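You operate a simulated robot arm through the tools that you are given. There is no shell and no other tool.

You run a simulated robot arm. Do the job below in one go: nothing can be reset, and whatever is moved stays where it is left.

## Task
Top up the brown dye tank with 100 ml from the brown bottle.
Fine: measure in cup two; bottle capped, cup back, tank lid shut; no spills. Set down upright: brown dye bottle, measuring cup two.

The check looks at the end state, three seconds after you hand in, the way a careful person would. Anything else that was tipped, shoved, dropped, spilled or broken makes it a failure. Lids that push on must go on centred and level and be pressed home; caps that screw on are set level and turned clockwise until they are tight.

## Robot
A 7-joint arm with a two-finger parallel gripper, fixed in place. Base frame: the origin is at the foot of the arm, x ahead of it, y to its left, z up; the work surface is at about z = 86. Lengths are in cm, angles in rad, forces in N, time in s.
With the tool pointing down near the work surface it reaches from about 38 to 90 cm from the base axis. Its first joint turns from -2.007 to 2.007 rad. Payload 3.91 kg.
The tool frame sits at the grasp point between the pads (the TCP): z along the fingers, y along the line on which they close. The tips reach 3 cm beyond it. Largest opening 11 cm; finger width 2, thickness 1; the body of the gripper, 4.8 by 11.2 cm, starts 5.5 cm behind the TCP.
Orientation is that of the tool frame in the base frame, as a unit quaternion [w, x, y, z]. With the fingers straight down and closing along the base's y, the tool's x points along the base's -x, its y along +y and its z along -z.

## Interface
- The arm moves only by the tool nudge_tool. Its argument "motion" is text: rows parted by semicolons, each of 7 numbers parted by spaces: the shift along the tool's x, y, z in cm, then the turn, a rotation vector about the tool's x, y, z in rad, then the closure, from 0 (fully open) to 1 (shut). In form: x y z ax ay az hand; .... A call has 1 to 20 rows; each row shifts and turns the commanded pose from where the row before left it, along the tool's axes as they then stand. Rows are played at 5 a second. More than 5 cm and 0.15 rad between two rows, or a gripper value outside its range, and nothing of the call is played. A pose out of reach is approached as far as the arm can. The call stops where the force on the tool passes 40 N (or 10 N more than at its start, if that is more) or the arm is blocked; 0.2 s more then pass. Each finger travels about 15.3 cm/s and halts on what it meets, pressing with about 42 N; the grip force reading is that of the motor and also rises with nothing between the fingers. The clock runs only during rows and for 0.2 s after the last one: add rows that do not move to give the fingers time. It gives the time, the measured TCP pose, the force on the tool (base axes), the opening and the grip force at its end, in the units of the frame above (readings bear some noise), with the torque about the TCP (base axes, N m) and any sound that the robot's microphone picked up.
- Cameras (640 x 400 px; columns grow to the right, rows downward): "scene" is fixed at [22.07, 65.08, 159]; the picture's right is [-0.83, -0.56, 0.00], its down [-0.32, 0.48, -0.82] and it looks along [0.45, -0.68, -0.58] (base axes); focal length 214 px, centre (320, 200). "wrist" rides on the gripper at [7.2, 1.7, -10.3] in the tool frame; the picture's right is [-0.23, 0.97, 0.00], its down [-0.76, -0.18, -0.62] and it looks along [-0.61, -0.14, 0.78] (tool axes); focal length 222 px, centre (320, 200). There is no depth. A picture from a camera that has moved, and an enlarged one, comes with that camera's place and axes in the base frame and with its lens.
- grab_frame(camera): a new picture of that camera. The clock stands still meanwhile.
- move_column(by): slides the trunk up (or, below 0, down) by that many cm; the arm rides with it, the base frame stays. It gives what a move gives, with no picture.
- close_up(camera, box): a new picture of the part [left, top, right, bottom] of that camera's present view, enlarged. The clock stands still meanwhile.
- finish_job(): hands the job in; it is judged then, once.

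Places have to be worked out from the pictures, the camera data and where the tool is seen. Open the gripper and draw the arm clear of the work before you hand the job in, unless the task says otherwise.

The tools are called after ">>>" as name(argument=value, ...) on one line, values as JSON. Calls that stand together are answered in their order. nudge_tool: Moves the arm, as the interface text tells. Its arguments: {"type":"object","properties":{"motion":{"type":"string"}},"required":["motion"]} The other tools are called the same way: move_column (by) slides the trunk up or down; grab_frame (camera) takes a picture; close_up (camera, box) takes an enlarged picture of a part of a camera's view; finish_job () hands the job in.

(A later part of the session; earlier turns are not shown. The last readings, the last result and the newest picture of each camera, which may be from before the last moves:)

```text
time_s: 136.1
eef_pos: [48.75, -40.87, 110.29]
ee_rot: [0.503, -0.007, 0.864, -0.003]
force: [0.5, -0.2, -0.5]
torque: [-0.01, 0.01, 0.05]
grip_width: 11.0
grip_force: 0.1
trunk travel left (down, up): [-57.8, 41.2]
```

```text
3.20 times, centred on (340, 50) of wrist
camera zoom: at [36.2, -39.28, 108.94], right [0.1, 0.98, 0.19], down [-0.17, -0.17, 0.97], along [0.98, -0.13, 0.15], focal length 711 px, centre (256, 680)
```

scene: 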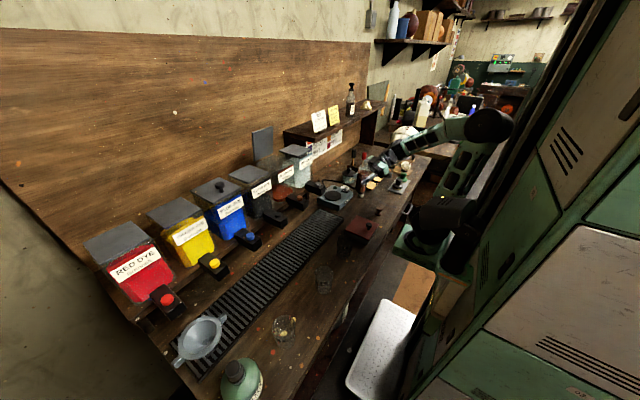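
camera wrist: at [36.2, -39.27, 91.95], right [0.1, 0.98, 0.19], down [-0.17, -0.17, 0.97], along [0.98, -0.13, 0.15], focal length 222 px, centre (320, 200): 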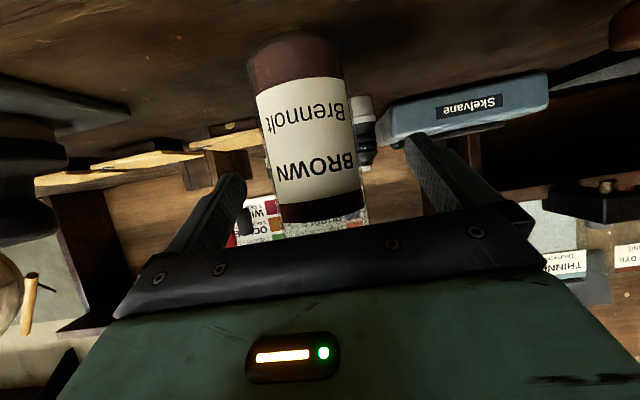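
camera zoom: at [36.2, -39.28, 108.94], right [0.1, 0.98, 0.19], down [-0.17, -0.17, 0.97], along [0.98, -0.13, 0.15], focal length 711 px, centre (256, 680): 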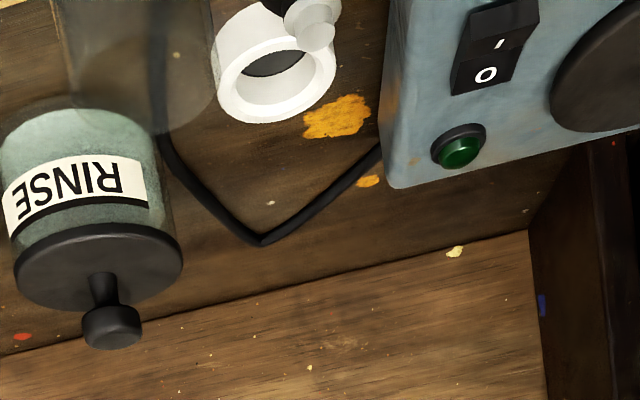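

Bottle is back and upright; cup reads about 100–104 ml. Now the cap at about (45,-27): I zoom in on it and on the capped black bottle on the shelf for comparison.

>>> close_up(camera="scene", box=[366, 198, 384, 216])

>>> close_up(camera="scene", box=[378, 172, 398, 192])

>>> close_up(camera="scene", box=[340, 78, 364, 120])

```text
16.00 times, centred on (375, 207) of scene
camera zoom: at [22.07, 65.08, 159.0], right [-0.83, -0.56, 0.0], down [-0.32, 0.48, -0.82], along [0.45, -0.68, -0.58], focal length 3432 px, centre (-560, 88)
```

zoom: 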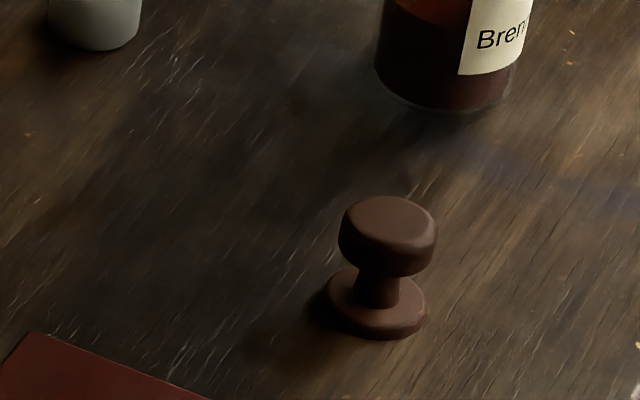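

```text
16.00 times, centred on (388, 182) of scene
camera zoom: at [22.07, 65.08, 159.0], right [-0.83, -0.56, 0.0], down [-0.32, 0.48, -0.82], along [0.45, -0.68, -0.58], focal length 3432 px, centre (-768, 488)
```

zoom: 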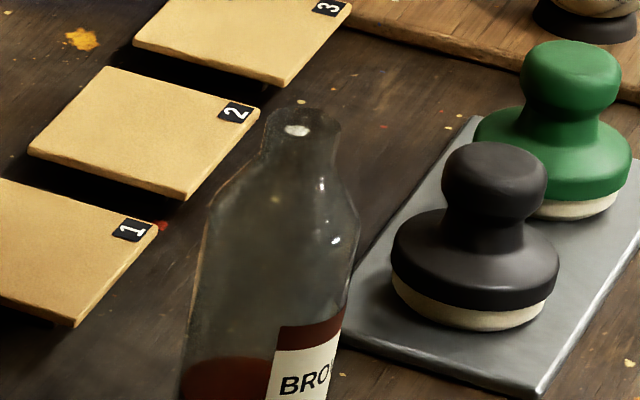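

```text
9.52 times, centred on (352, 99) of scene
camera zoom: at [22.07, 65.08, 159.0], right [-0.83, -0.56, 0.0], down [-0.32, 0.48, -0.82], along [0.45, -0.68, -0.58], focal length 2043 px, centre (15, 1162)
```

zoom: 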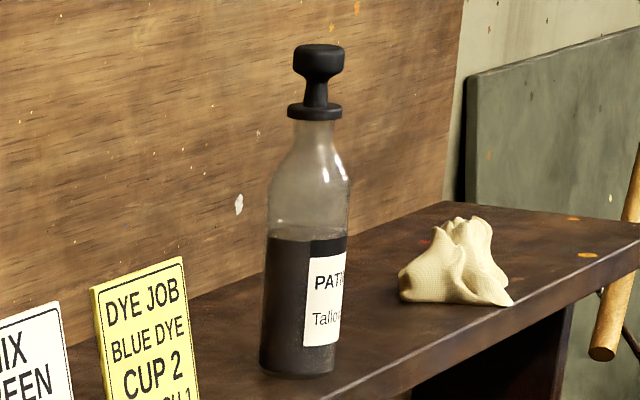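

The cap is a smooth push-on type (flange plus knob). Cap triangulates to about (45.8,-26.6). I turn the tool straight down and move over the cap.

>>> nudge_tool(motion="0 0 0 0 0.132 0 0; 0 0 0 0 0.132 0 0; 0 0 0 0 0.132 0 0; 0 0 0 0 0.132 0 0; 0 0 0 0 0.132 0 0; 0 0 0 0 0.132 0 0; 0 0 0 0 0.132 0 0; 0 0 0 0 0.131 0 0; 0 0 0 0 0 0 0; 0 0 0 0 0 0 0")

>>> grab_frame(camera="wrist")

```text
time_s: 138.3
eef_pos: [48.76, -40.9, 110.23]
ee_rot: [0.001, -0.005, 1.0, -0.006]
force: [-0.6, 0.4, -0.3]
torque: [0.04, -0.03, -0.01]
grip_width: 11.01
grip_force: 0.1
trunk travel left (down, up): [-57.8, 41.2]
```

```text
taken
camera wrist: at [41.51, -39.09, 120.49], right [0.22, 0.98, -0.01], down [0.76, -0.16, 0.63], along [0.61, -0.15, -0.78], focal length 222 px, centre (320, 200)
```

wrist: 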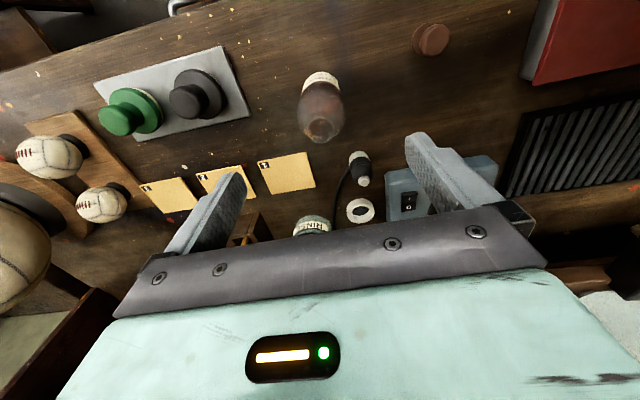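

>>> close_up(camera="wrist", box=[280, 60, 360, 150])

>>> close_up(camera="wrist", box=[390, 5, 470, 65])

```text
4.44 times, centred on (320, 105) of wrist
camera zoom: at [41.51, -39.09, 120.49], right [0.22, 0.98, -0.01], down [0.76, -0.16, 0.63], along [0.61, -0.15, -0.78], focal length 987 px, centre (320, 622)
```

zoom: 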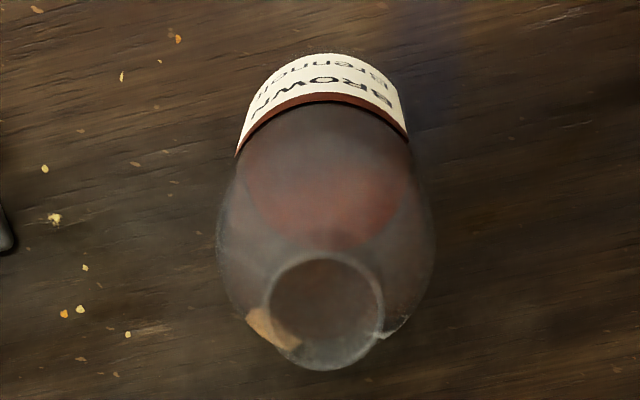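

```text
6.67 times, centred on (430, 35) of wrist
camera zoom: at [41.51, -39.09, 120.49], right [0.22, 0.98, -0.01], down [0.76, -0.16, 0.63], along [0.61, -0.15, -0.78], focal length 1481 px, centre (-413, 1300)
```

zoom: 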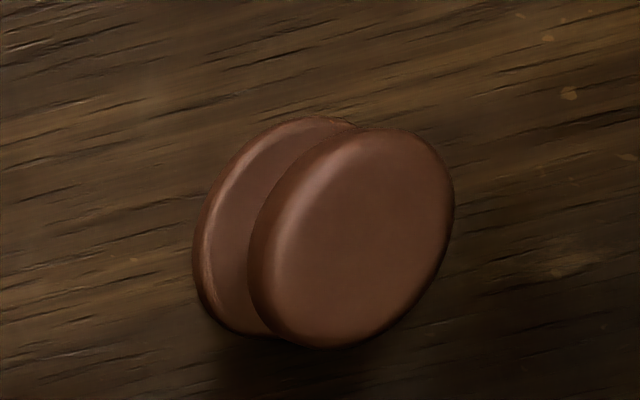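

Two-view agreement: cap axis (46.0,-27.25), bottle mouth (48.85,-41.0, z≈101). I move over the cap and lower part of the way.

>>> nudge_tool(motion="0.92 4.55 0 0 0 0 0.3; 0.92 4.55 0 0 0 0 0.4; 0.92 4.55 0 0 0 0 0.4; 0 0 0 0 0 0 0.4; 0 0 0 0 0 0 0.4")

>>> move_column(by=-15)

>>> grab_frame(camera="wrist")

>>> close_up(camera="scene", box=[345, 170, 415, 230])

```text
time_s: 139.5
eef_pos: [45.97, -27.12, 109.97]
ee_rot: [0.001, -0.004, 1.0, -0.006]
force: [0.0, -0.3, 0.0]
torque: [0.02, -0.01, -0.03]
grip_width: 6.61
grip_force: 0.1
trunk travel left (down, up): [-57.8, 41.2]
```

```text
time_s: 141.2
eef_pos: [45.95, -27.13, 94.97]
ee_rot: [0.0, -0.004, 1.0, -0.006]
force: [0.6, 0.7, 0.3]
torque: [0.02, 0.06, 0.02]
grip_width: 6.58
grip_force: 0.0
trunk travel left (down, up): [-42.8, 56.2]
```

```text
taken
camera wrist: at [38.71, -25.33, 105.18], right [0.22, 0.98, -0.01], down [0.76, -0.16, 0.63], along [0.61, -0.15, -0.78], focal length 222 px, centre (320, 200)
```

wrist: 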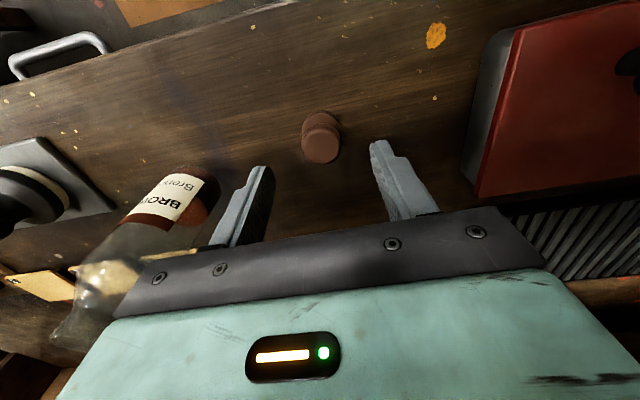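

```text
6.67 times, centred on (380, 200) of scene
camera zoom: at [22.07, 65.08, 159.0], right [-0.83, -0.56, 0.0], down [-0.32, 0.48, -0.82], along [0.45, -0.68, -0.58], focal length 1430 px, centre (-80, 200)
```

zoom: 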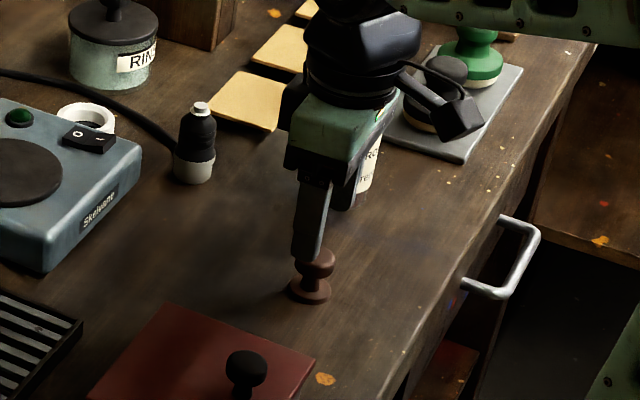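

Well aligned. I lower 4.7 cm and close on the cap's head.

>>> move_column(by=-4.7)

>>> nudge_tool(motion="0 0 0 0 0 0 0.55; 0 0 0 0 0 0 0.62; 0 0 0 0 0 0 0.68; 0 0 0 0 0 0 0.75; 0 0 0 0 0 0 0.9; 0 0 0 0 0 0 0.9; 0 0 0 0 0 0 0.9")

>>> close_up(camera="wrist", box=[220, 80, 420, 220])

```text
time_s: 142.1
eef_pos: [46.03, -27.11, 90.41]
ee_rot: [0.001, -0.004, 1.0, -0.007]
force: [0.4, 0.5, 0.2]
torque: [0.0, 0.0, 0.0]
grip_width: 6.61
grip_force: 0.0
trunk travel left (down, up): [-38.1, 60.9]
```

```text
time_s: 143.7
eef_pos: [45.97, -27.13, 90.24]
ee_rot: [0.002, -0.004, 1.0, -0.006]
force: [0.4, 0.0, 1.0]
torque: [-0.04, -0.03, -0.01]
grip_width: 2.75
grip_force: 42.4
trunk travel left (down, up): [-38.1, 60.9]
```

```text
2.86 times, centred on (320, 150) of wrist
camera zoom: at [38.71, -25.33, 100.48], right [0.22, 0.98, -0.01], down [0.76, -0.16, 0.63], along [0.61, -0.15, -0.78], focal length 635 px, centre (320, 343)
```

zoom: 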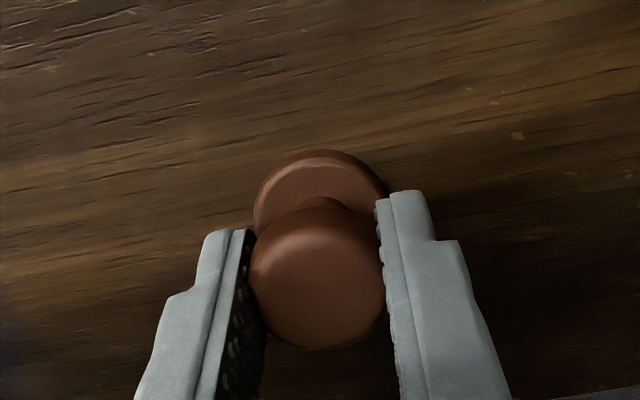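

Cap gripped. I lift it and carry it over the bottle mouth.

>>> move_column(by=20)

>>> nudge_tool(motion="-0.98 -4.6 0 0 0 0 0.9; -0.98 -4.6 0 0 0 0 0.9; -0.98 -4.65 0 0 0 0 0.9; 0 0 0 0 0 0 0.9; 0 0 0 0 0 0 0.9")

>>> close_up(camera="wrist", box=[220, 60, 420, 220])

>>> close_up(camera="scene", box=[370, 155, 410, 200])

```text
time_s: 145.9
eef_pos: [45.85, -27.13, 110.27]
ee_rot: [0.002, -0.004, 1.0, -0.006]
force: [0.0, -0.6, 0.0]
torque: [0.03, 0.01, -0.01]
grip_width: 2.75
grip_force: 41.9
trunk travel left (down, up): [-58.1, 40.9]
```

```text
time_s: 147.1
eef_pos: [48.89, -40.81, 110.55]
ee_rot: [0.001, -0.004, 1.0, -0.006]
force: [0.0, 1.1, -0.1]
torque: [0.02, -0.04, -0.03]
grip_width: 2.74
grip_force: 42.4
trunk travel left (down, up): [-58.1, 40.9]
```

```text
2.50 times, centred on (320, 140) of wrist
camera zoom: at [41.7, -38.97, 120.74], right [0.22, 0.98, -0.01], down [0.76, -0.16, 0.63], along [0.61, -0.15, -0.78], focal length 555 px, centre (320, 350)
```

zoom: 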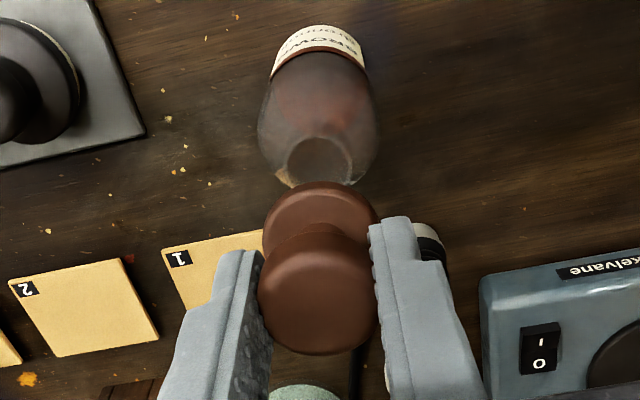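

```text
8.89 times, centred on (390, 178) of scene
camera zoom: at [22.07, 65.08, 159.0], right [-0.83, -0.56, 0.0], down [-0.32, 0.48, -0.82], along [0.45, -0.68, -0.58], focal length 1906 px, centre (-302, 400)
```

zoom: 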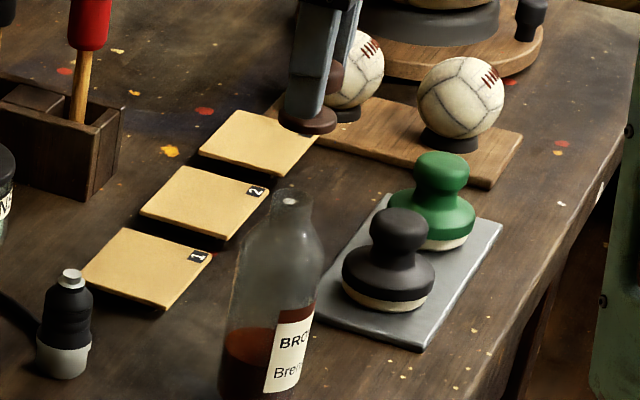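

I lower to ~1.5 cm above the mouth and compare cap and mouth positions.

>>> move_column(by=-3.6)

>>> close_up(camera="wrist", box=[260, 80, 380, 200])

>>> close_up(camera="scene", box=[376, 162, 400, 186])

```text
time_s: 147.9
eef_pos: [48.91, -40.79, 106.84]
ee_rot: [0.001, -0.004, 1.0, -0.006]
force: [0.0, -1.1, -0.1]
torque: [-0.01, -0.01, -0.01]
grip_width: 2.74
grip_force: 42.2
trunk travel left (down, up): [-54.5, 44.5]
```

```text
3.33 times, centred on (320, 140) of wrist
camera zoom: at [41.72, -38.95, 117.13], right [0.22, 0.98, -0.01], down [0.76, -0.16, 0.63], along [0.61, -0.15, -0.78], focal length 740 px, centre (320, 400)
```

zoom: 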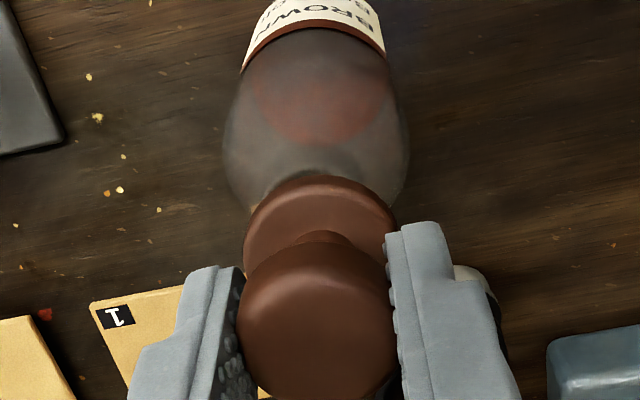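

```text
16.00 times, centred on (388, 174) of scene
camera zoom: at [22.07, 65.08, 159.0], right [-0.83, -0.56, 0.0], down [-0.32, 0.48, -0.82], along [0.45, -0.68, -0.58], focal length 3432 px, centre (-768, 616)
```

zoom: 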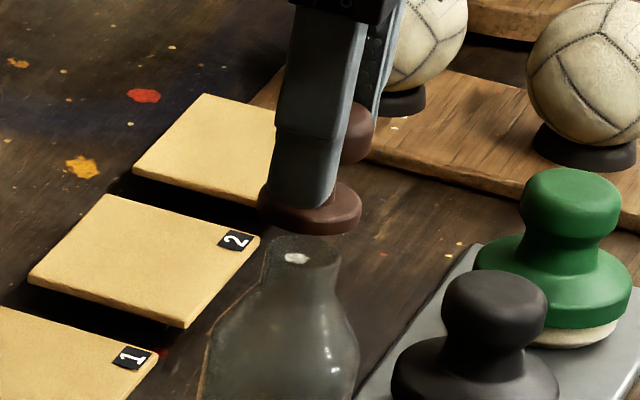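

Both views show the cap centred on the mouth within ~1–2 mm. I descend gently until contact.

>>> nudge_tool(motion="0 -0.05 0.3 0 0 0 0.9; 0 0 0.3 0 0 0 0.9; 0 0 0.3 0 0 0 0.9; 0 0 0.2 0 0 0 0.9; 0 0 0 0 0 0 0.9; 0 0 0 0 0 0 0.9")

>>> close_up(camera="scene", box=[376, 162, 400, 186])

```text
time_s: 149.3
eef_pos: [48.97, -40.75, 105.67]
ee_rot: [0.001, -0.004, 1.0, -0.007]
force: [-0.8, 0.5, 0.0]
torque: [0.02, -0.02, 0.02]
grip_width: 2.77
grip_force: 41.9
trunk travel left (down, up): [-54.5, 44.5]
```

```text
16.00 times, centred on (388, 174) of scene
camera zoom: at [22.07, 65.08, 159.0], right [-0.83, -0.56, 0.0], down [-0.32, 0.48, -0.82], along [0.45, -0.68, -0.58], focal length 3432 px, centre (-768, 616)
```

zoom: 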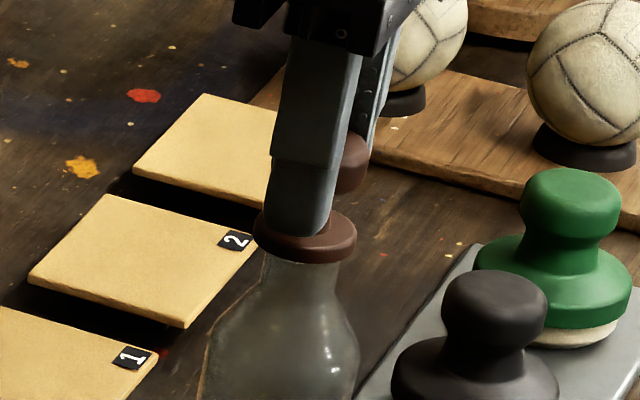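

Centred nicely. I continue down in 0.1 cm steps.

>>> nudge_tool(motion="0 0 0.1 0 0 0 0.9; 0 0 0.1 0 0 0 0.9; 0 0 0.1 0 0 0 0.9; 0 0 0 0 0 0 0.9; 0 0 0 0 0 0 0.9")

>>> nudge_tool(motion="0 0 0.1 0 0 0 0.9; 0 0 0.1 0 0 0 0.9; 0 0 0 0 0 0 0.9; 0 0 0 0 0 0 0.9")

>>> close_up(camera="scene", box=[376, 162, 400, 186])

```text
time_s: 150.5
eef_pos: [48.89, -40.64, 105.55]
ee_rot: [0.001, -0.004, 1.0, -0.005]
force: [-0.1, 0.0, 0.2]
torque: [-0.02, -0.03, 0.03]
grip_width: 2.76
grip_force: 42.0
trunk travel left (down, up): [-54.5, 44.5]
```

```text
time_s: 151.5
eef_pos: [48.99, -40.66, 105.32]
ee_rot: [0.001, -0.004, 1.0, -0.007]
force: [-0.6, -0.8, -1.0]
torque: [0.0, 0.02, 0.01]
grip_width: 2.73
grip_force: 42.2
trunk travel left (down, up): [-54.5, 44.5]
```

```text
16.00 times, centred on (388, 174) of scene
camera zoom: at [22.07, 65.08, 159.0], right [-0.83, -0.56, 0.0], down [-0.32, 0.48, -0.82], along [0.45, -0.68, -0.58], focal length 3432 px, centre (-768, 616)
```

zoom: 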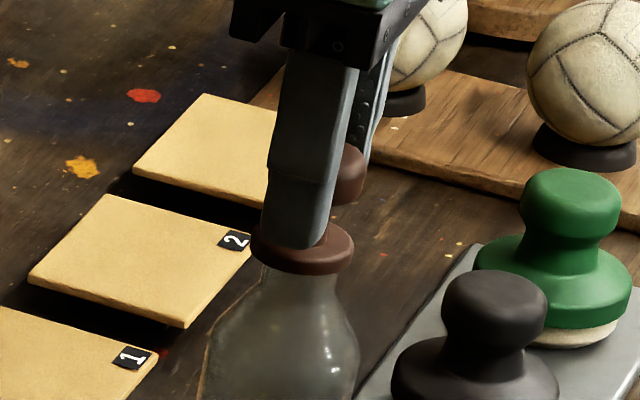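

No contact yet; the flange is at the mouth. I continue down.

>>> nudge_tool(motion="0 0 0.1 0 0 0 0.9; 0 0 0.1 0 0 0 0.9; 0 0 0 0 0 0 0.9; 0 0 0 0 0 0 0.9")

>>> nudge_tool(motion="0 0 0.1 0 0 0 0.9; 0 0 0.1 0 0 0 0.9; 0 0 0 0 0 0 0.9; 0 0 0 0 0 0 0.9")

>>> close_up(camera="scene", box=[376, 162, 400, 186])

```text
time_s: 152.5
eef_pos: [49.0, -40.8, 105.28]
ee_rot: [0.002, -0.005, 1.0, -0.007]
force: [0.1, -0.4, 15.6]
torque: [-0.14, 0.05, 0.02]
grip_width: 2.74
grip_force: 42.1
trunk travel left (down, up): [-54.5, 44.5]
heard: snap
```

```text
time_s: 153.2
eef_pos: [49.0, -40.81, 105.35]
ee_rot: [0.005, -0.004, 1.0, -0.009]
force: [-4.0, 2.4, 17.6]
torque: [0.21, 0.58, 0.05]
grip_width: 2.79
grip_force: 41.6
trunk travel left (down, up): [-54.5, 44.5]
stopped in row 3: the force on the tool passed its limit at 41 N (the readings are from after the stop); the commanded pose is now the measured one
```

```text
16.00 times, centred on (388, 174) of scene
camera zoom: at [22.07, 65.08, 159.0], right [-0.83, -0.56, 0.0], down [-0.32, 0.48, -0.82], along [0.45, -0.68, -0.58], focal length 3432 px, centre (-768, 616)
```

zoom: 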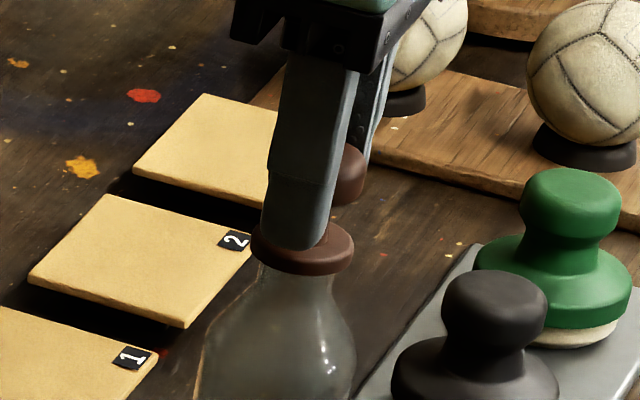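

A snap was heard: the cap is home. I ease off the load and open the fingers.

>>> nudge_tool(motion="0 0 -0.1 0 0 0 0.9; 0 0 0 0 0 0 0.9; 0 0 0 0 0 0 0.9")

>>> close_up(camera="scene", box=[370, 160, 410, 210])

```text
time_s: 154.0
eef_pos: [49.04, -40.84, 105.28]
ee_rot: [0.003, -0.005, 1.0, -0.008]
force: [-1.6, 1.1, 8.7]
torque: [-0.06, 0.06, -0.05]
grip_width: 2.73
grip_force: 42.6
trunk travel left (down, up): [-54.5, 44.5]
```

```text
8.00 times, centred on (390, 185) of scene
camera zoom: at [22.07, 65.08, 159.0], right [-0.83, -0.56, 0.0], down [-0.32, 0.48, -0.82], along [0.45, -0.68, -0.58], focal length 1716 px, centre (-240, 320)
```

zoom: 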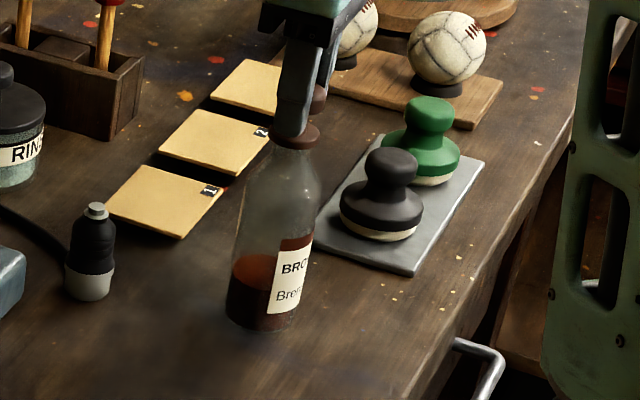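

>>> nudge_tool(motion="0 0 -0.05 0 0 0 0.9; 0 0 0 0 0 0 0.6; 0 0 0 0 0 0 0.3; 0 0 0 0 0 0 0.3; 0 0 0 0 0 0 0.3")

>>> move_column(by=12)

>>> close_up(camera="scene", box=[370, 160, 410, 210])

>>> close_up(camera="wrist", box=[220, 40, 420, 190])

```text
time_s: 155.2
eef_pos: [49.02, -40.88, 105.36]
ee_rot: [0.004, -0.004, 1.0, -0.008]
force: [-0.1, -0.8, 0.0]
torque: [0.02, -0.01, -0.01]
grip_width: 7.7
grip_force: 0.0
trunk travel left (down, up): [-54.5, 44.5]
```

```text
time_s: 156.7
eef_pos: [48.9, -40.78, 117.25]
ee_rot: [0.003, -0.005, 1.0, -0.008]
force: [1.3, -0.1, -0.5]
torque: [0.01, 0.01, 0.0]
grip_width: 7.69
grip_force: 0.0
trunk travel left (down, up): [-66.5, 32.5]
```

```text
8.00 times, centred on (390, 185) of scene
camera zoom: at [22.07, 65.08, 159.0], right [-0.83, -0.56, 0.0], down [-0.32, 0.48, -0.82], along [0.45, -0.68, -0.58], focal length 1716 px, centre (-240, 320)
```

zoom: 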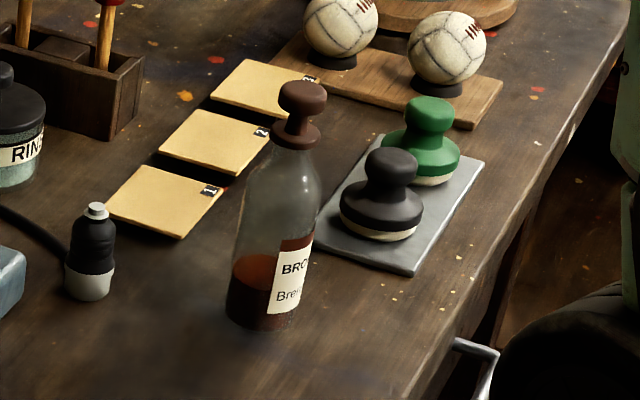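

```text
2.67 times, centred on (320, 115) of wrist
camera zoom: at [41.73, -39.04, 127.49], right [0.22, 0.98, -0.01], down [0.76, -0.16, 0.63], along [0.61, -0.15, -0.78], focal length 592 px, centre (320, 427)
```

zoom: 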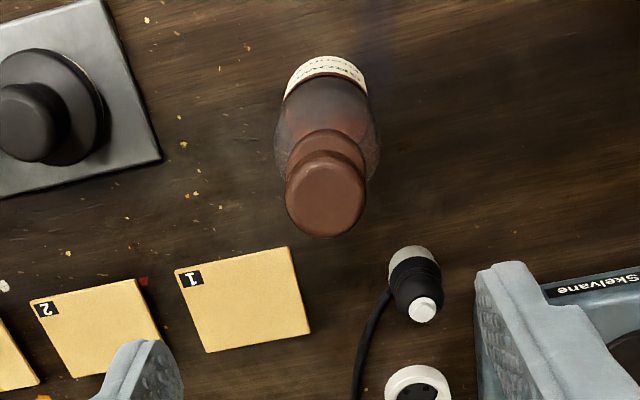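

Cap sits level and centred on the upright bottle. Next, before lifting the full cup, I rehearse the pour motion at the tank with an empty hand to learn the roll limits. I raise and travel there.

>>> move_column(by=13)

>>> nudge_tool(motion="-0.555 4.44 0 0 0 0 0.3; -0.555 4.44 0 0 0 0 0.3; -0.555 4.44 0 0 0 0 0.3; -0.555 4.44 0 0 0 0 0.3; -0.555 4.44 0 0 0 0 0.3; -0.555 4.44 0 0 0 0 0.3; -0.555 4.44 0 0 0 0 0.3; -0.555 4.44 0 0 0 0 0.3; -0.555 4.44 0 0 0 0 0.3; -0.555 4.44 0 0 0 0 0.3; -0.555 4.44 0 0 0 0 0.3; 0 0 0 0 -0.14 0 0.3; 0 0 0 0 -0.14 0 0.3; 0 0 0 0 -0.14 0 0.3; 0 0 0 0 -0.14 0 0.3; 0 0 0 0 -0.14 0 0.3; 0 0 0 0 -0.14 0 0.3; 0 0 0 0 0 0 0.3")

>>> grab_frame(camera="scene")

```text
time_s: 158.3
eef_pos: [49.12, -40.79, 130.21]
ee_rot: [0.004, -0.004, 1.0, -0.008]
force: [-0.9, 0.0, -0.3]
torque: [-0.03, 0.01, 0.0]
grip_width: 7.69
grip_force: 0.1
trunk travel left (down, up): [-79.5, 19.5]
```

```text
time_s: 162.1
eef_pos: [54.8, 8.23, 129.62]
ee_rot: [0.41, -0.008, 0.912, -0.005]
force: [-0.9, -0.1, -0.2]
torque: [0.02, -0.02, 0.01]
grip_width: 7.71
grip_force: 0.1
trunk travel left (down, up): [-79.5, 19.5]
```

```text
taken
```

scene: 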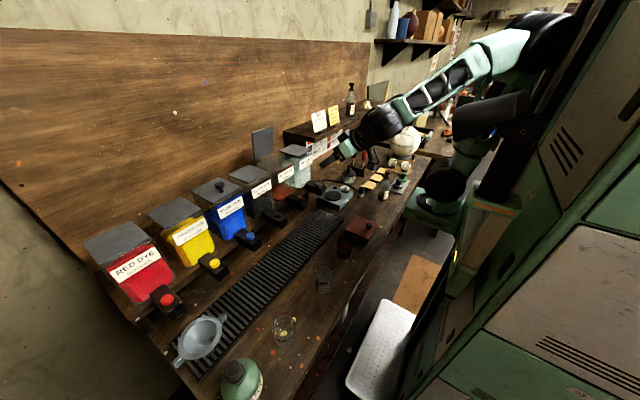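

>>> nudge_tool(motion="-2.72 0 3.02 0 0 0 0.3; -2.72 0 3.02 0 0 0 0.3; -2.72 0 3.02 0 0 0 0.3; -2.72 0 3.02 0 0 0 0.3; -2.72 0 3.02 0 0 0 0.3; -2.72 0 3.02 0 0 0 0.3; 0 0 0 0 0 0 0.3; 0 0 0 0 0 0 0.3")

>>> close_up(camera="scene", box=[230, 100, 330, 190])

```text
time_s: 163.9
eef_pos: [79.08, 8.52, 129.8]
ee_rot: [0.411, -0.008, 0.912, -0.005]
force: [-0.6, 0.1, 0.2]
torque: [0.0, 0.0, 0.0]
grip_width: 7.7
grip_force: 0.1
trunk travel left (down, up): [-79.5, 19.5]
```

```text
4.44 times, centred on (280, 145) of scene
camera zoom: at [22.07, 65.08, 159.0], right [-0.83, -0.56, 0.0], down [-0.32, 0.48, -0.82], along [0.45, -0.68, -0.58], focal length 953 px, centre (498, 444)
```

zoom: 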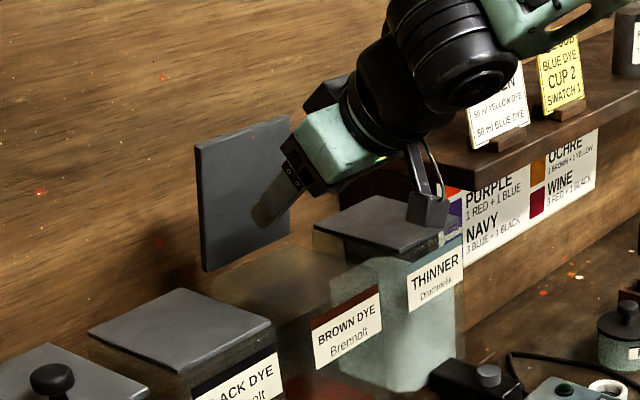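

At the tank. I test rolling one way (mouth toward -y) to ~104° with the empty hand.

>>> nudge_tool(motion="0 0 0 -0.0927 0 0.1049 0.3; 0 0 0 -0.0927 0 0.1049 0.3; 0 0 0 -0.0927 0 0.1049 0.3; 0 0 0 -0.0927 0 0.1049 0.3; 0 0 0 -0.0927 0 0.1049 0.3; 0 0 0 -0.0927 0 0.1049 0.3; 0 0 0 -0.0927 0 0.1049 0.3; 0 0 0 -0.0927 0 0.1049 0.3; 0 0 0 -0.0927 0 0.1049 0.3; 0 0 0 -0.0927 0 0.1049 0.3; 0 0 0 -0.0927 0 0.1049 0.3; 0 0 0 -0.0927 0 0.1049 0.3; 0 0 0 -0.0927 0 0.1049 0.3; 0 0 0 0 0 0 0.3")

>>> close_up(camera="scene", box=[230, 100, 330, 190])

```text
time_s: 166.9
eef_pos: [79.08, 8.38, 129.78]
ee_rot: [0.251, 0.319, 0.567, 0.716]
force: [0.3, -0.5, 0.2]
torque: [0.02, 0.0, 0.01]
grip_width: 7.69
grip_force: 0.0
trunk travel left (down, up): [-79.5, 19.5]
```

```text
4.44 times, centred on (280, 145) of scene
camera zoom: at [22.07, 65.08, 159.0], right [-0.83, -0.56, 0.0], down [-0.32, 0.48, -0.82], along [0.45, -0.68, -0.58], focal length 953 px, centre (498, 444)
```

zoom: 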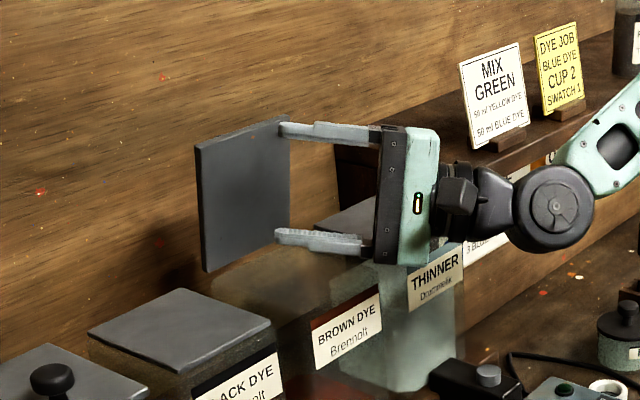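

That works without limit. I test a little more (to ~128°), then roll back.

>>> nudge_tool(motion="0 0 0 -0.0927 0 0.1049 0.3; 0 0 0 -0.0927 0 0.1049 0.3; 0 0 0 -0.0927 0 0.1049 0.3; 0 0 0 0 0 0 0.3")

>>> nudge_tool(motion="0 0 0 0.0927 0 -0.1049 0.3; 0 0 0 0.0927 0 -0.1049 0.3; 0 0 0 0.0927 0 -0.1049 0.3; 0 0 0 0.0927 0 -0.1049 0.3; 0 0 0 0.0927 0 -0.1049 0.3; 0 0 0 0.0927 0 -0.1049 0.3; 0 0 0 0.0927 0 -0.1049 0.3; 0 0 0 0.0927 0 -0.1049 0.3; 0 0 0 0.0927 0 -0.1049 0.3; 0 0 0 0.0927 0 -0.1049 0.3; 0 0 0 0.0927 0 -0.1049 0.3; 0 0 0 0.0927 0 -0.1049 0.3; 0 0 0 0.0927 0 -0.1049 0.3; 0 0 0 0.0927 0 -0.1049 0.3; 0 0 0 0.0927 0 -0.1049 0.3; 0 0 0 0.0927 0 -0.1049 0.3; 0 0 0 0 0 0 0.3")

```text
time_s: 167.9
eef_pos: [79.05, 8.32, 129.67]
ee_rot: [0.177, 0.367, 0.405, 0.819]
force: [-1.1, -0.5, 1.1]
torque: [-0.03, 0.02, 0.0]
grip_width: 7.73
grip_force: 0.1
trunk travel left (down, up): [-79.5, 19.5]
```

```text
time_s: 171.5
eef_pos: [79.14, 8.3, 129.75]
ee_rot: [0.41, -0.008, 0.912, -0.006]
force: [0.0, -1.3, -0.3]
torque: [0.01, 0.02, 0.02]
grip_width: 7.7
grip_force: 0.1
trunk travel left (down, up): [-79.5, 19.5]
```

Full range available. Now to the cup: I back off, yaw to -60° and move above cup 2 at (47.7, 8.1).

>>> nudge_tool(motion="3.15 0 -3.56 0 0 0 0.2; 3.15 0 -3.56 0 0 0 0.1; 3.15 0 -3.56 0 0 0 0.1; 3.15 0 -3.56 0 0 0 0.1; 0 0 0 0.112 0 0.099 0.1; 0 0 0 0.112 0 0.099 0.1; 0 0 0 0.112 0 0.099 0.1; 0 0 0 0.112 0 0.099 0.1; 0 0 0 0.112 0 0.099 0.1; 0 0 0 0.112 0 0.099 0.1; 0 0 0 0.112 0 0.099 0.1; 1.36 -3.55 -1.54 0 0 0 0.1; 1.36 -3.55 -1.54 0 0 0 0.1; 1.36 -3.55 -1.54 0 0 0 0.1; 0 0 0 0 0 0 0.1; 0 0 0 0 0 0 0.1")

>>> grab_frame(camera="scene")

>>> grab_frame(camera="wrist")

```text
time_s: 174.9
eef_pos: [47.82, 8.2, 129.82]
ee_rot: [0.36, 0.449, 0.791, -0.21]
force: [-0.3, 0.7, -0.1]
torque: [0.01, 0.01, 0.02]
grip_width: 9.91
grip_force: 0.1
out of reach, approached as far as the arm can: row 3
trunk travel left (down, up): [-79.5, 19.5]
```

```text
taken
```

scene: 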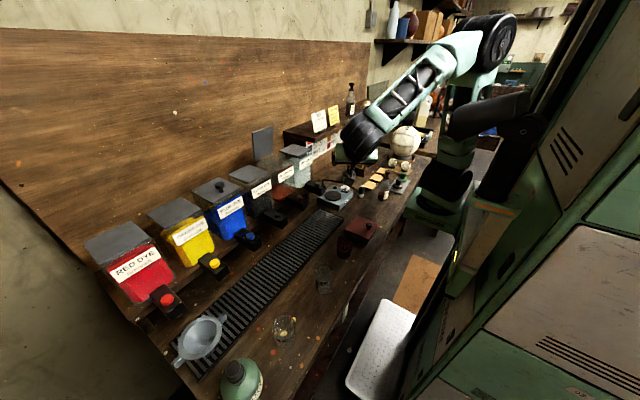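

```text
taken
camera wrist: at [43.0, 19.81, 130.93], right [0.92, 0.37, 0.16], down [-0.13, -0.11, 0.99], along [0.38, -0.92, -0.05], focal length 222 px, centre (320, 200)
```

wrist: 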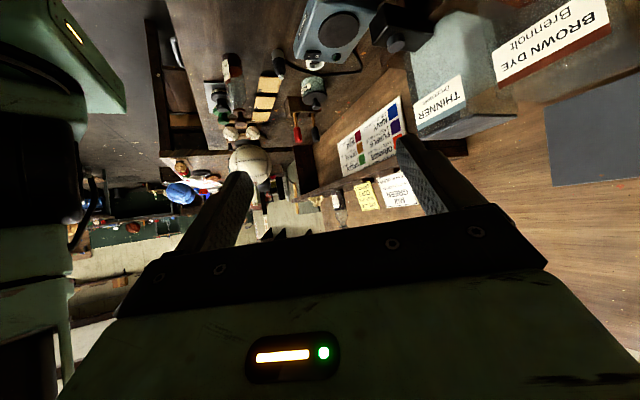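

Above the cup. I lower most of the way and check the alignment.

>>> move_column(by=-29)

>>> close_up(camera="scene", box=[310, 200, 390, 280])

>>> grab_frame(camera="wrist")

```text
time_s: 177.8
eef_pos: [47.98, 8.09, 100.73]
ee_rot: [0.36, 0.449, 0.79, -0.21]
force: [0.9, 0.7, 0.5]
torque: [0.02, 0.01, -0.02]
grip_width: 9.92
grip_force: 0.0
trunk travel left (down, up): [-50.5, 48.5]
```

```text
5.00 times, centred on (350, 240) of scene
camera zoom: at [22.07, 65.08, 159.0], right [-0.83, -0.56, 0.0], down [-0.32, 0.48, -0.82], along [0.45, -0.68, -0.58], focal length 1072 px, centre (170, 0)
```

zoom: 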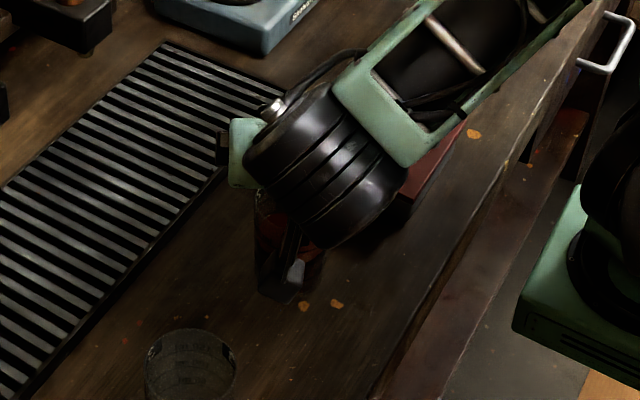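

```text
taken
camera wrist: at [43.02, 19.82, 101.93], right [0.92, 0.37, 0.16], down [-0.13, -0.11, 0.99], along [0.38, -0.92, -0.05], focal length 222 px, centre (320, 200)
```

wrist: 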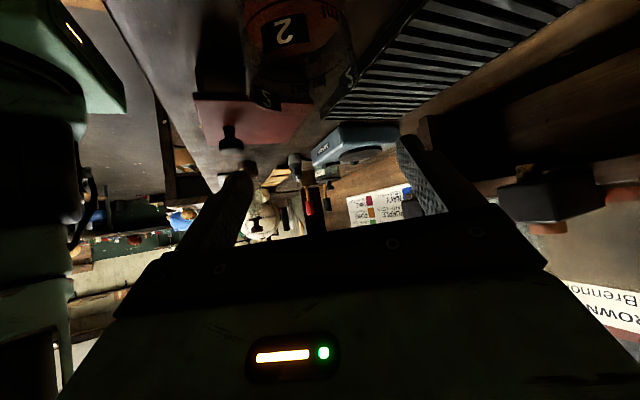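

Cup sits between the fingers' planes, slight offset corrected. I lower the last 9.3 cm.

>>> nudge_tool(motion="0.1 -0.2 -0.11 0 0 0 0.1; 0 0 0 0 0 0 0.1")

>>> move_column(by=-5)

>>> grab_frame(camera="wrist")

```text
time_s: 178.4
eef_pos: [47.65, 8.28, 100.72]
ee_rot: [0.361, 0.448, 0.79, -0.21]
force: [-0.5, -0.1, -0.4]
torque: [-0.01, -0.02, -0.02]
grip_width: 9.92
grip_force: 0.2
trunk travel left (down, up): [-50.5, 48.5]
```

```text
time_s: 179.3
eef_pos: [47.74, 8.1, 95.66]
ee_rot: [0.36, 0.449, 0.79, -0.211]
force: [0.8, -1.1, -0.4]
torque: [0.0, 0.0, -0.01]
grip_width: 9.91
grip_force: 0.1
trunk travel left (down, up): [-45.5, 53.5]
```

```text
taken
camera wrist: at [42.8, 19.86, 96.9], right [0.92, 0.37, 0.16], down [-0.13, -0.11, 0.99], along [0.38, -0.92, -0.05], focal length 222 px, centre (320, 200)
```

wrist: 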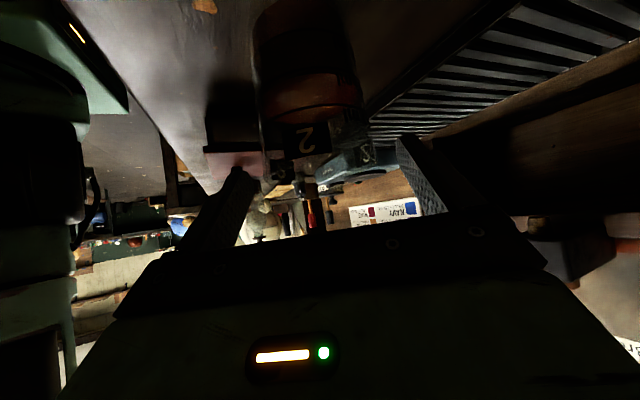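

Centred. Lower the rest.

>>> move_column(by=-4.2)

>>> grab_frame(camera="wrist")

>>> close_up(camera="scene", box=[310, 210, 390, 280])

```text
time_s: 180.2
eef_pos: [47.64, 8.2, 91.42]
ee_rot: [0.36, 0.448, 0.791, -0.21]
force: [0.4, 0.1, -0.1]
torque: [-0.02, 0.0, 0.01]
grip_width: 9.92
grip_force: 0.0
trunk travel left (down, up): [-41.3, 57.7]
```

```text
taken
camera wrist: at [42.8, 19.86, 92.7], right [0.92, 0.37, 0.16], down [-0.13, -0.11, 0.99], along [0.38, -0.92, -0.05], focal length 222 px, centre (320, 200)
```

wrist: 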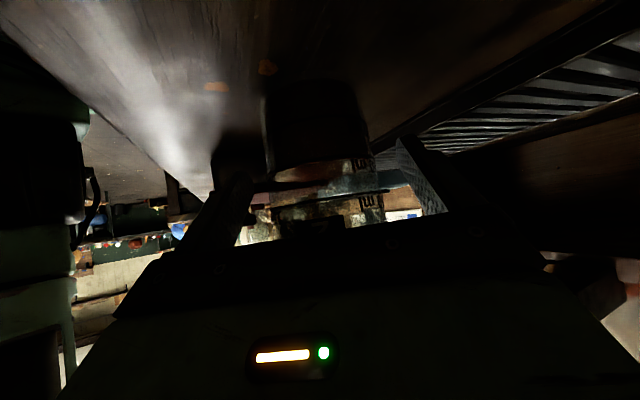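

```text
5.71 times, centred on (350, 245) of scene
camera zoom: at [22.07, 65.08, 159.0], right [-0.83, -0.56, 0.0], down [-0.32, 0.48, -0.82], along [0.45, -0.68, -0.58], focal length 1226 px, centre (149, -57)
```

zoom: 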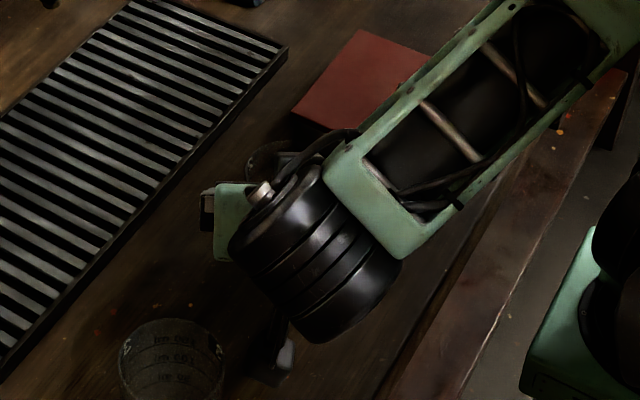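

Now I close stepwise on the cup.

>>> nudge_tool(motion="0 0 0 0 0 0 0.2; 0 0 0 0 0 0 0.3; 0 0 0 0 0 0 0.36; 0 0 0 0 0 0 0.4; 0 0 0 0 0 0 0.45; 0 0 0 0 0 0 0.6; 0 0 0 0 0 0 0.6; 0 0 0 0 0 0 0.6")

>>> grab_frame(camera="wrist")

```text
time_s: 181.9
eef_pos: [47.7, 8.22, 91.48]
ee_rot: [0.361, 0.449, 0.79, -0.211]
force: [-0.2, -0.6, 0.5]
torque: [-0.08, 0.09, -0.04]
grip_width: 6.05
grip_force: 41.7
trunk travel left (down, up): [-41.3, 57.7]
```

```text
taken
camera wrist: at [42.79, 19.86, 92.71], right [0.92, 0.37, 0.16], down [-0.13, -0.11, 0.99], along [0.38, -0.92, -0.05], focal length 222 px, centre (320, 200)
```

wrist: 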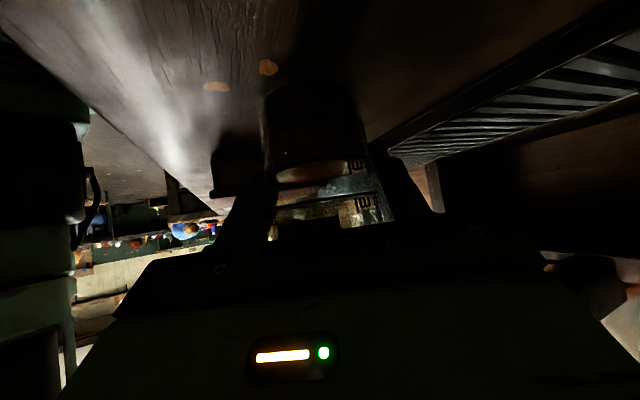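

Cup gripped (6.05 cm). I lift it slowly with the trunk.

>>> move_column(by=6)

>>> close_up(camera="scene", box=[310, 200, 390, 280])

>>> move_column(by=35)

>>> grab_frame(camera="scene")

>>> grab_frame(camera="wrist")

```text
time_s: 182.9
eef_pos: [47.64, 8.23, 97.54]
ee_rot: [0.36, 0.449, 0.79, -0.211]
force: [0.1, 0.4, -2.0]
torque: [0.0, -0.02, -0.01]
grip_width: 5.94
grip_force: 41.5
trunk travel left (down, up): [-47.3, 51.7]
```

```text
5.00 times, centred on (350, 240) of scene
camera zoom: at [22.07, 65.08, 159.0], right [-0.83, -0.56, 0.0], down [-0.32, 0.48, -0.82], along [0.45, -0.68, -0.58], focal length 1072 px, centre (170, 0)
```

zoom: 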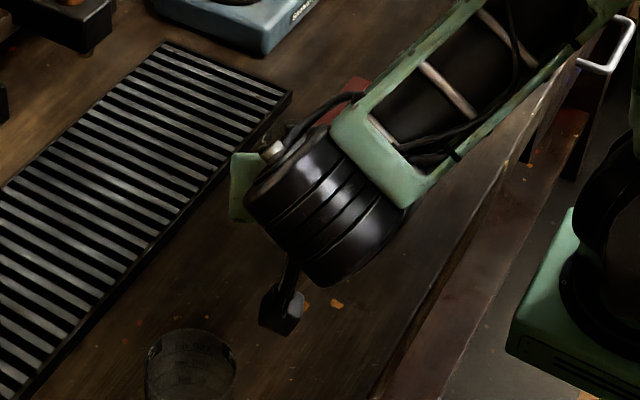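

```text
time_s: 186.4
eef_pos: [47.75, 8.26, 132.62]
ee_rot: [0.36, 0.449, 0.79, -0.21]
force: [-0.9, 0.2, -1.1]
torque: [0.01, -0.01, 0.0]
grip_width: 5.92
grip_force: 41.6
trunk travel left (down, up): [-82.3, 16.7]
```

```text
taken
```

scene: 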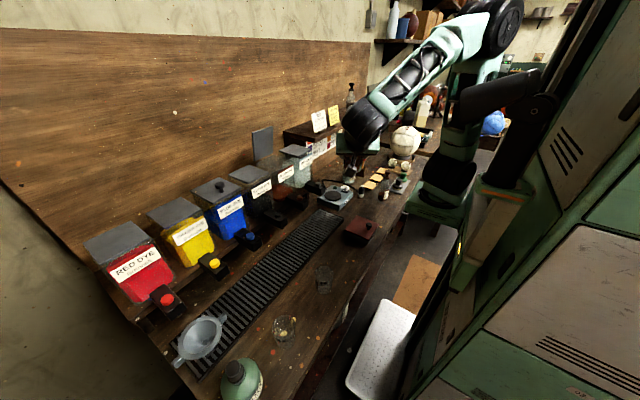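

```text
taken
camera wrist: at [42.8, 19.86, 133.7], right [0.92, 0.37, 0.16], down [-0.13, -0.11, 0.99], along [0.38, -0.92, -0.05], focal length 222 px, centre (320, 200)
```

wrist: 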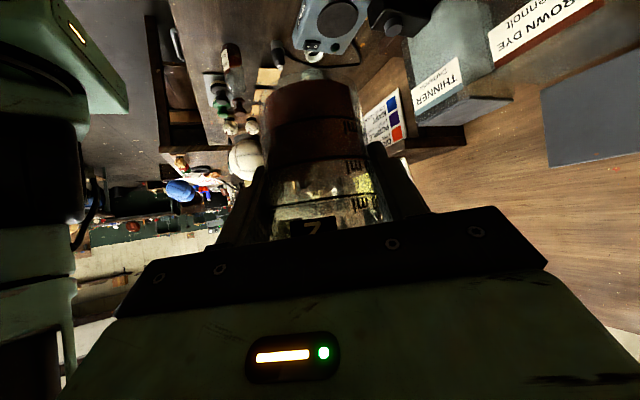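

The wrist camera sees the cup side-on; I enlarge to read the level precisely.

>>> close_up(camera="wrist", box=[250, 60, 390, 240])

```text
2.22 times, centred on (320, 150) of wrist
camera zoom: at [42.8, 19.86, 133.7], right [0.92, 0.37, 0.16], down [-0.13, -0.11, 0.99], along [0.38, -0.92, -0.05], focal length 494 px, centre (320, 311)
```

zoom: 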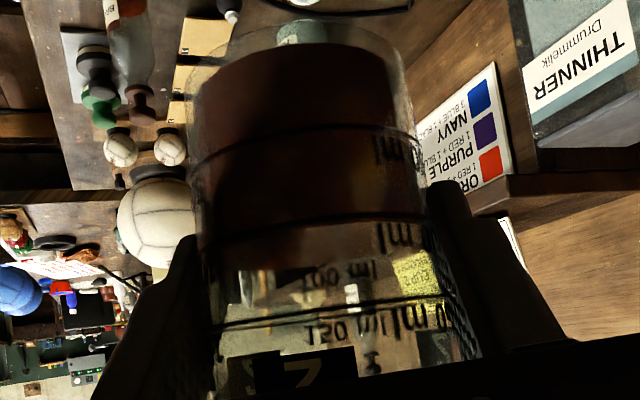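

The level sits on the 100 ml line. I carry the cup toward the tank in gentle steps, yawing to point forward.

>>> nudge_tool(motion="-0.6 1.6 0.7 0 0 0 0.6; -1.04 2.75 1.2 0 0 0 0.6; -1.04 2.75 1.2 0 0 0 0.6; -0.9 2.3 1.05 0 0 0 0.6; -0.44 1.25 0.5 0 0 0 0.6; 0 0 0 -0.1137 -0.0013 -0.0974 0.6; 0 0 0 -0.1137 -0.0013 -0.0974 0.6; 0 0 0 -0.1137 -0.0013 -0.0974 0.6; 0 0 0 -0.1137 -0.0013 -0.0974 0.6; 0 0 0 -0.1137 -0.0013 -0.0974 0.6; 0 0 0 -0.1137 -0.0013 -0.0974 0.6; 0 0 0 -0.1137 -0.0013 -0.0974 0.6; 0 0 0 0 0 0 0.6; 0 0 0 0 0 0 0.6")

>>> close_up(camera="scene", box=[240, 100, 400, 220])

```text
time_s: 189.4
eef_pos: [59.97, 8.42, 132.35]
ee_rot: [0.417, -0.007, 0.909, -0.001]
force: [0.0, 0.2, -1.3]
torque: [-0.02, 0.04, 0.01]
grip_width: 5.95
grip_force: 41.8
trunk travel left (down, up): [-82.3, 16.7]
```

```text
3.33 times, centred on (320, 160) of scene
camera zoom: at [22.07, 65.08, 159.0], right [-0.83, -0.56, 0.0], down [-0.32, 0.48, -0.82], along [0.45, -0.68, -0.58], focal length 715 px, centre (320, 333)
```

zoom: 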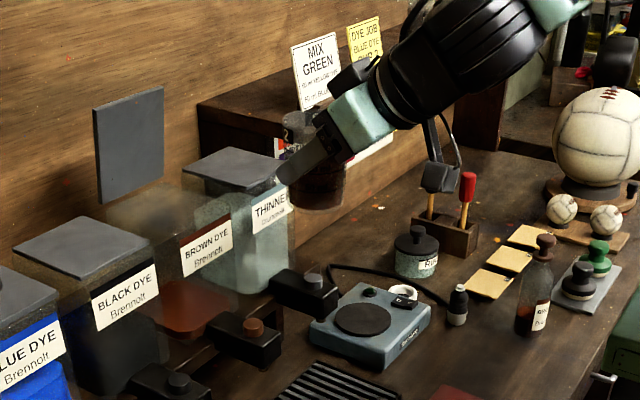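

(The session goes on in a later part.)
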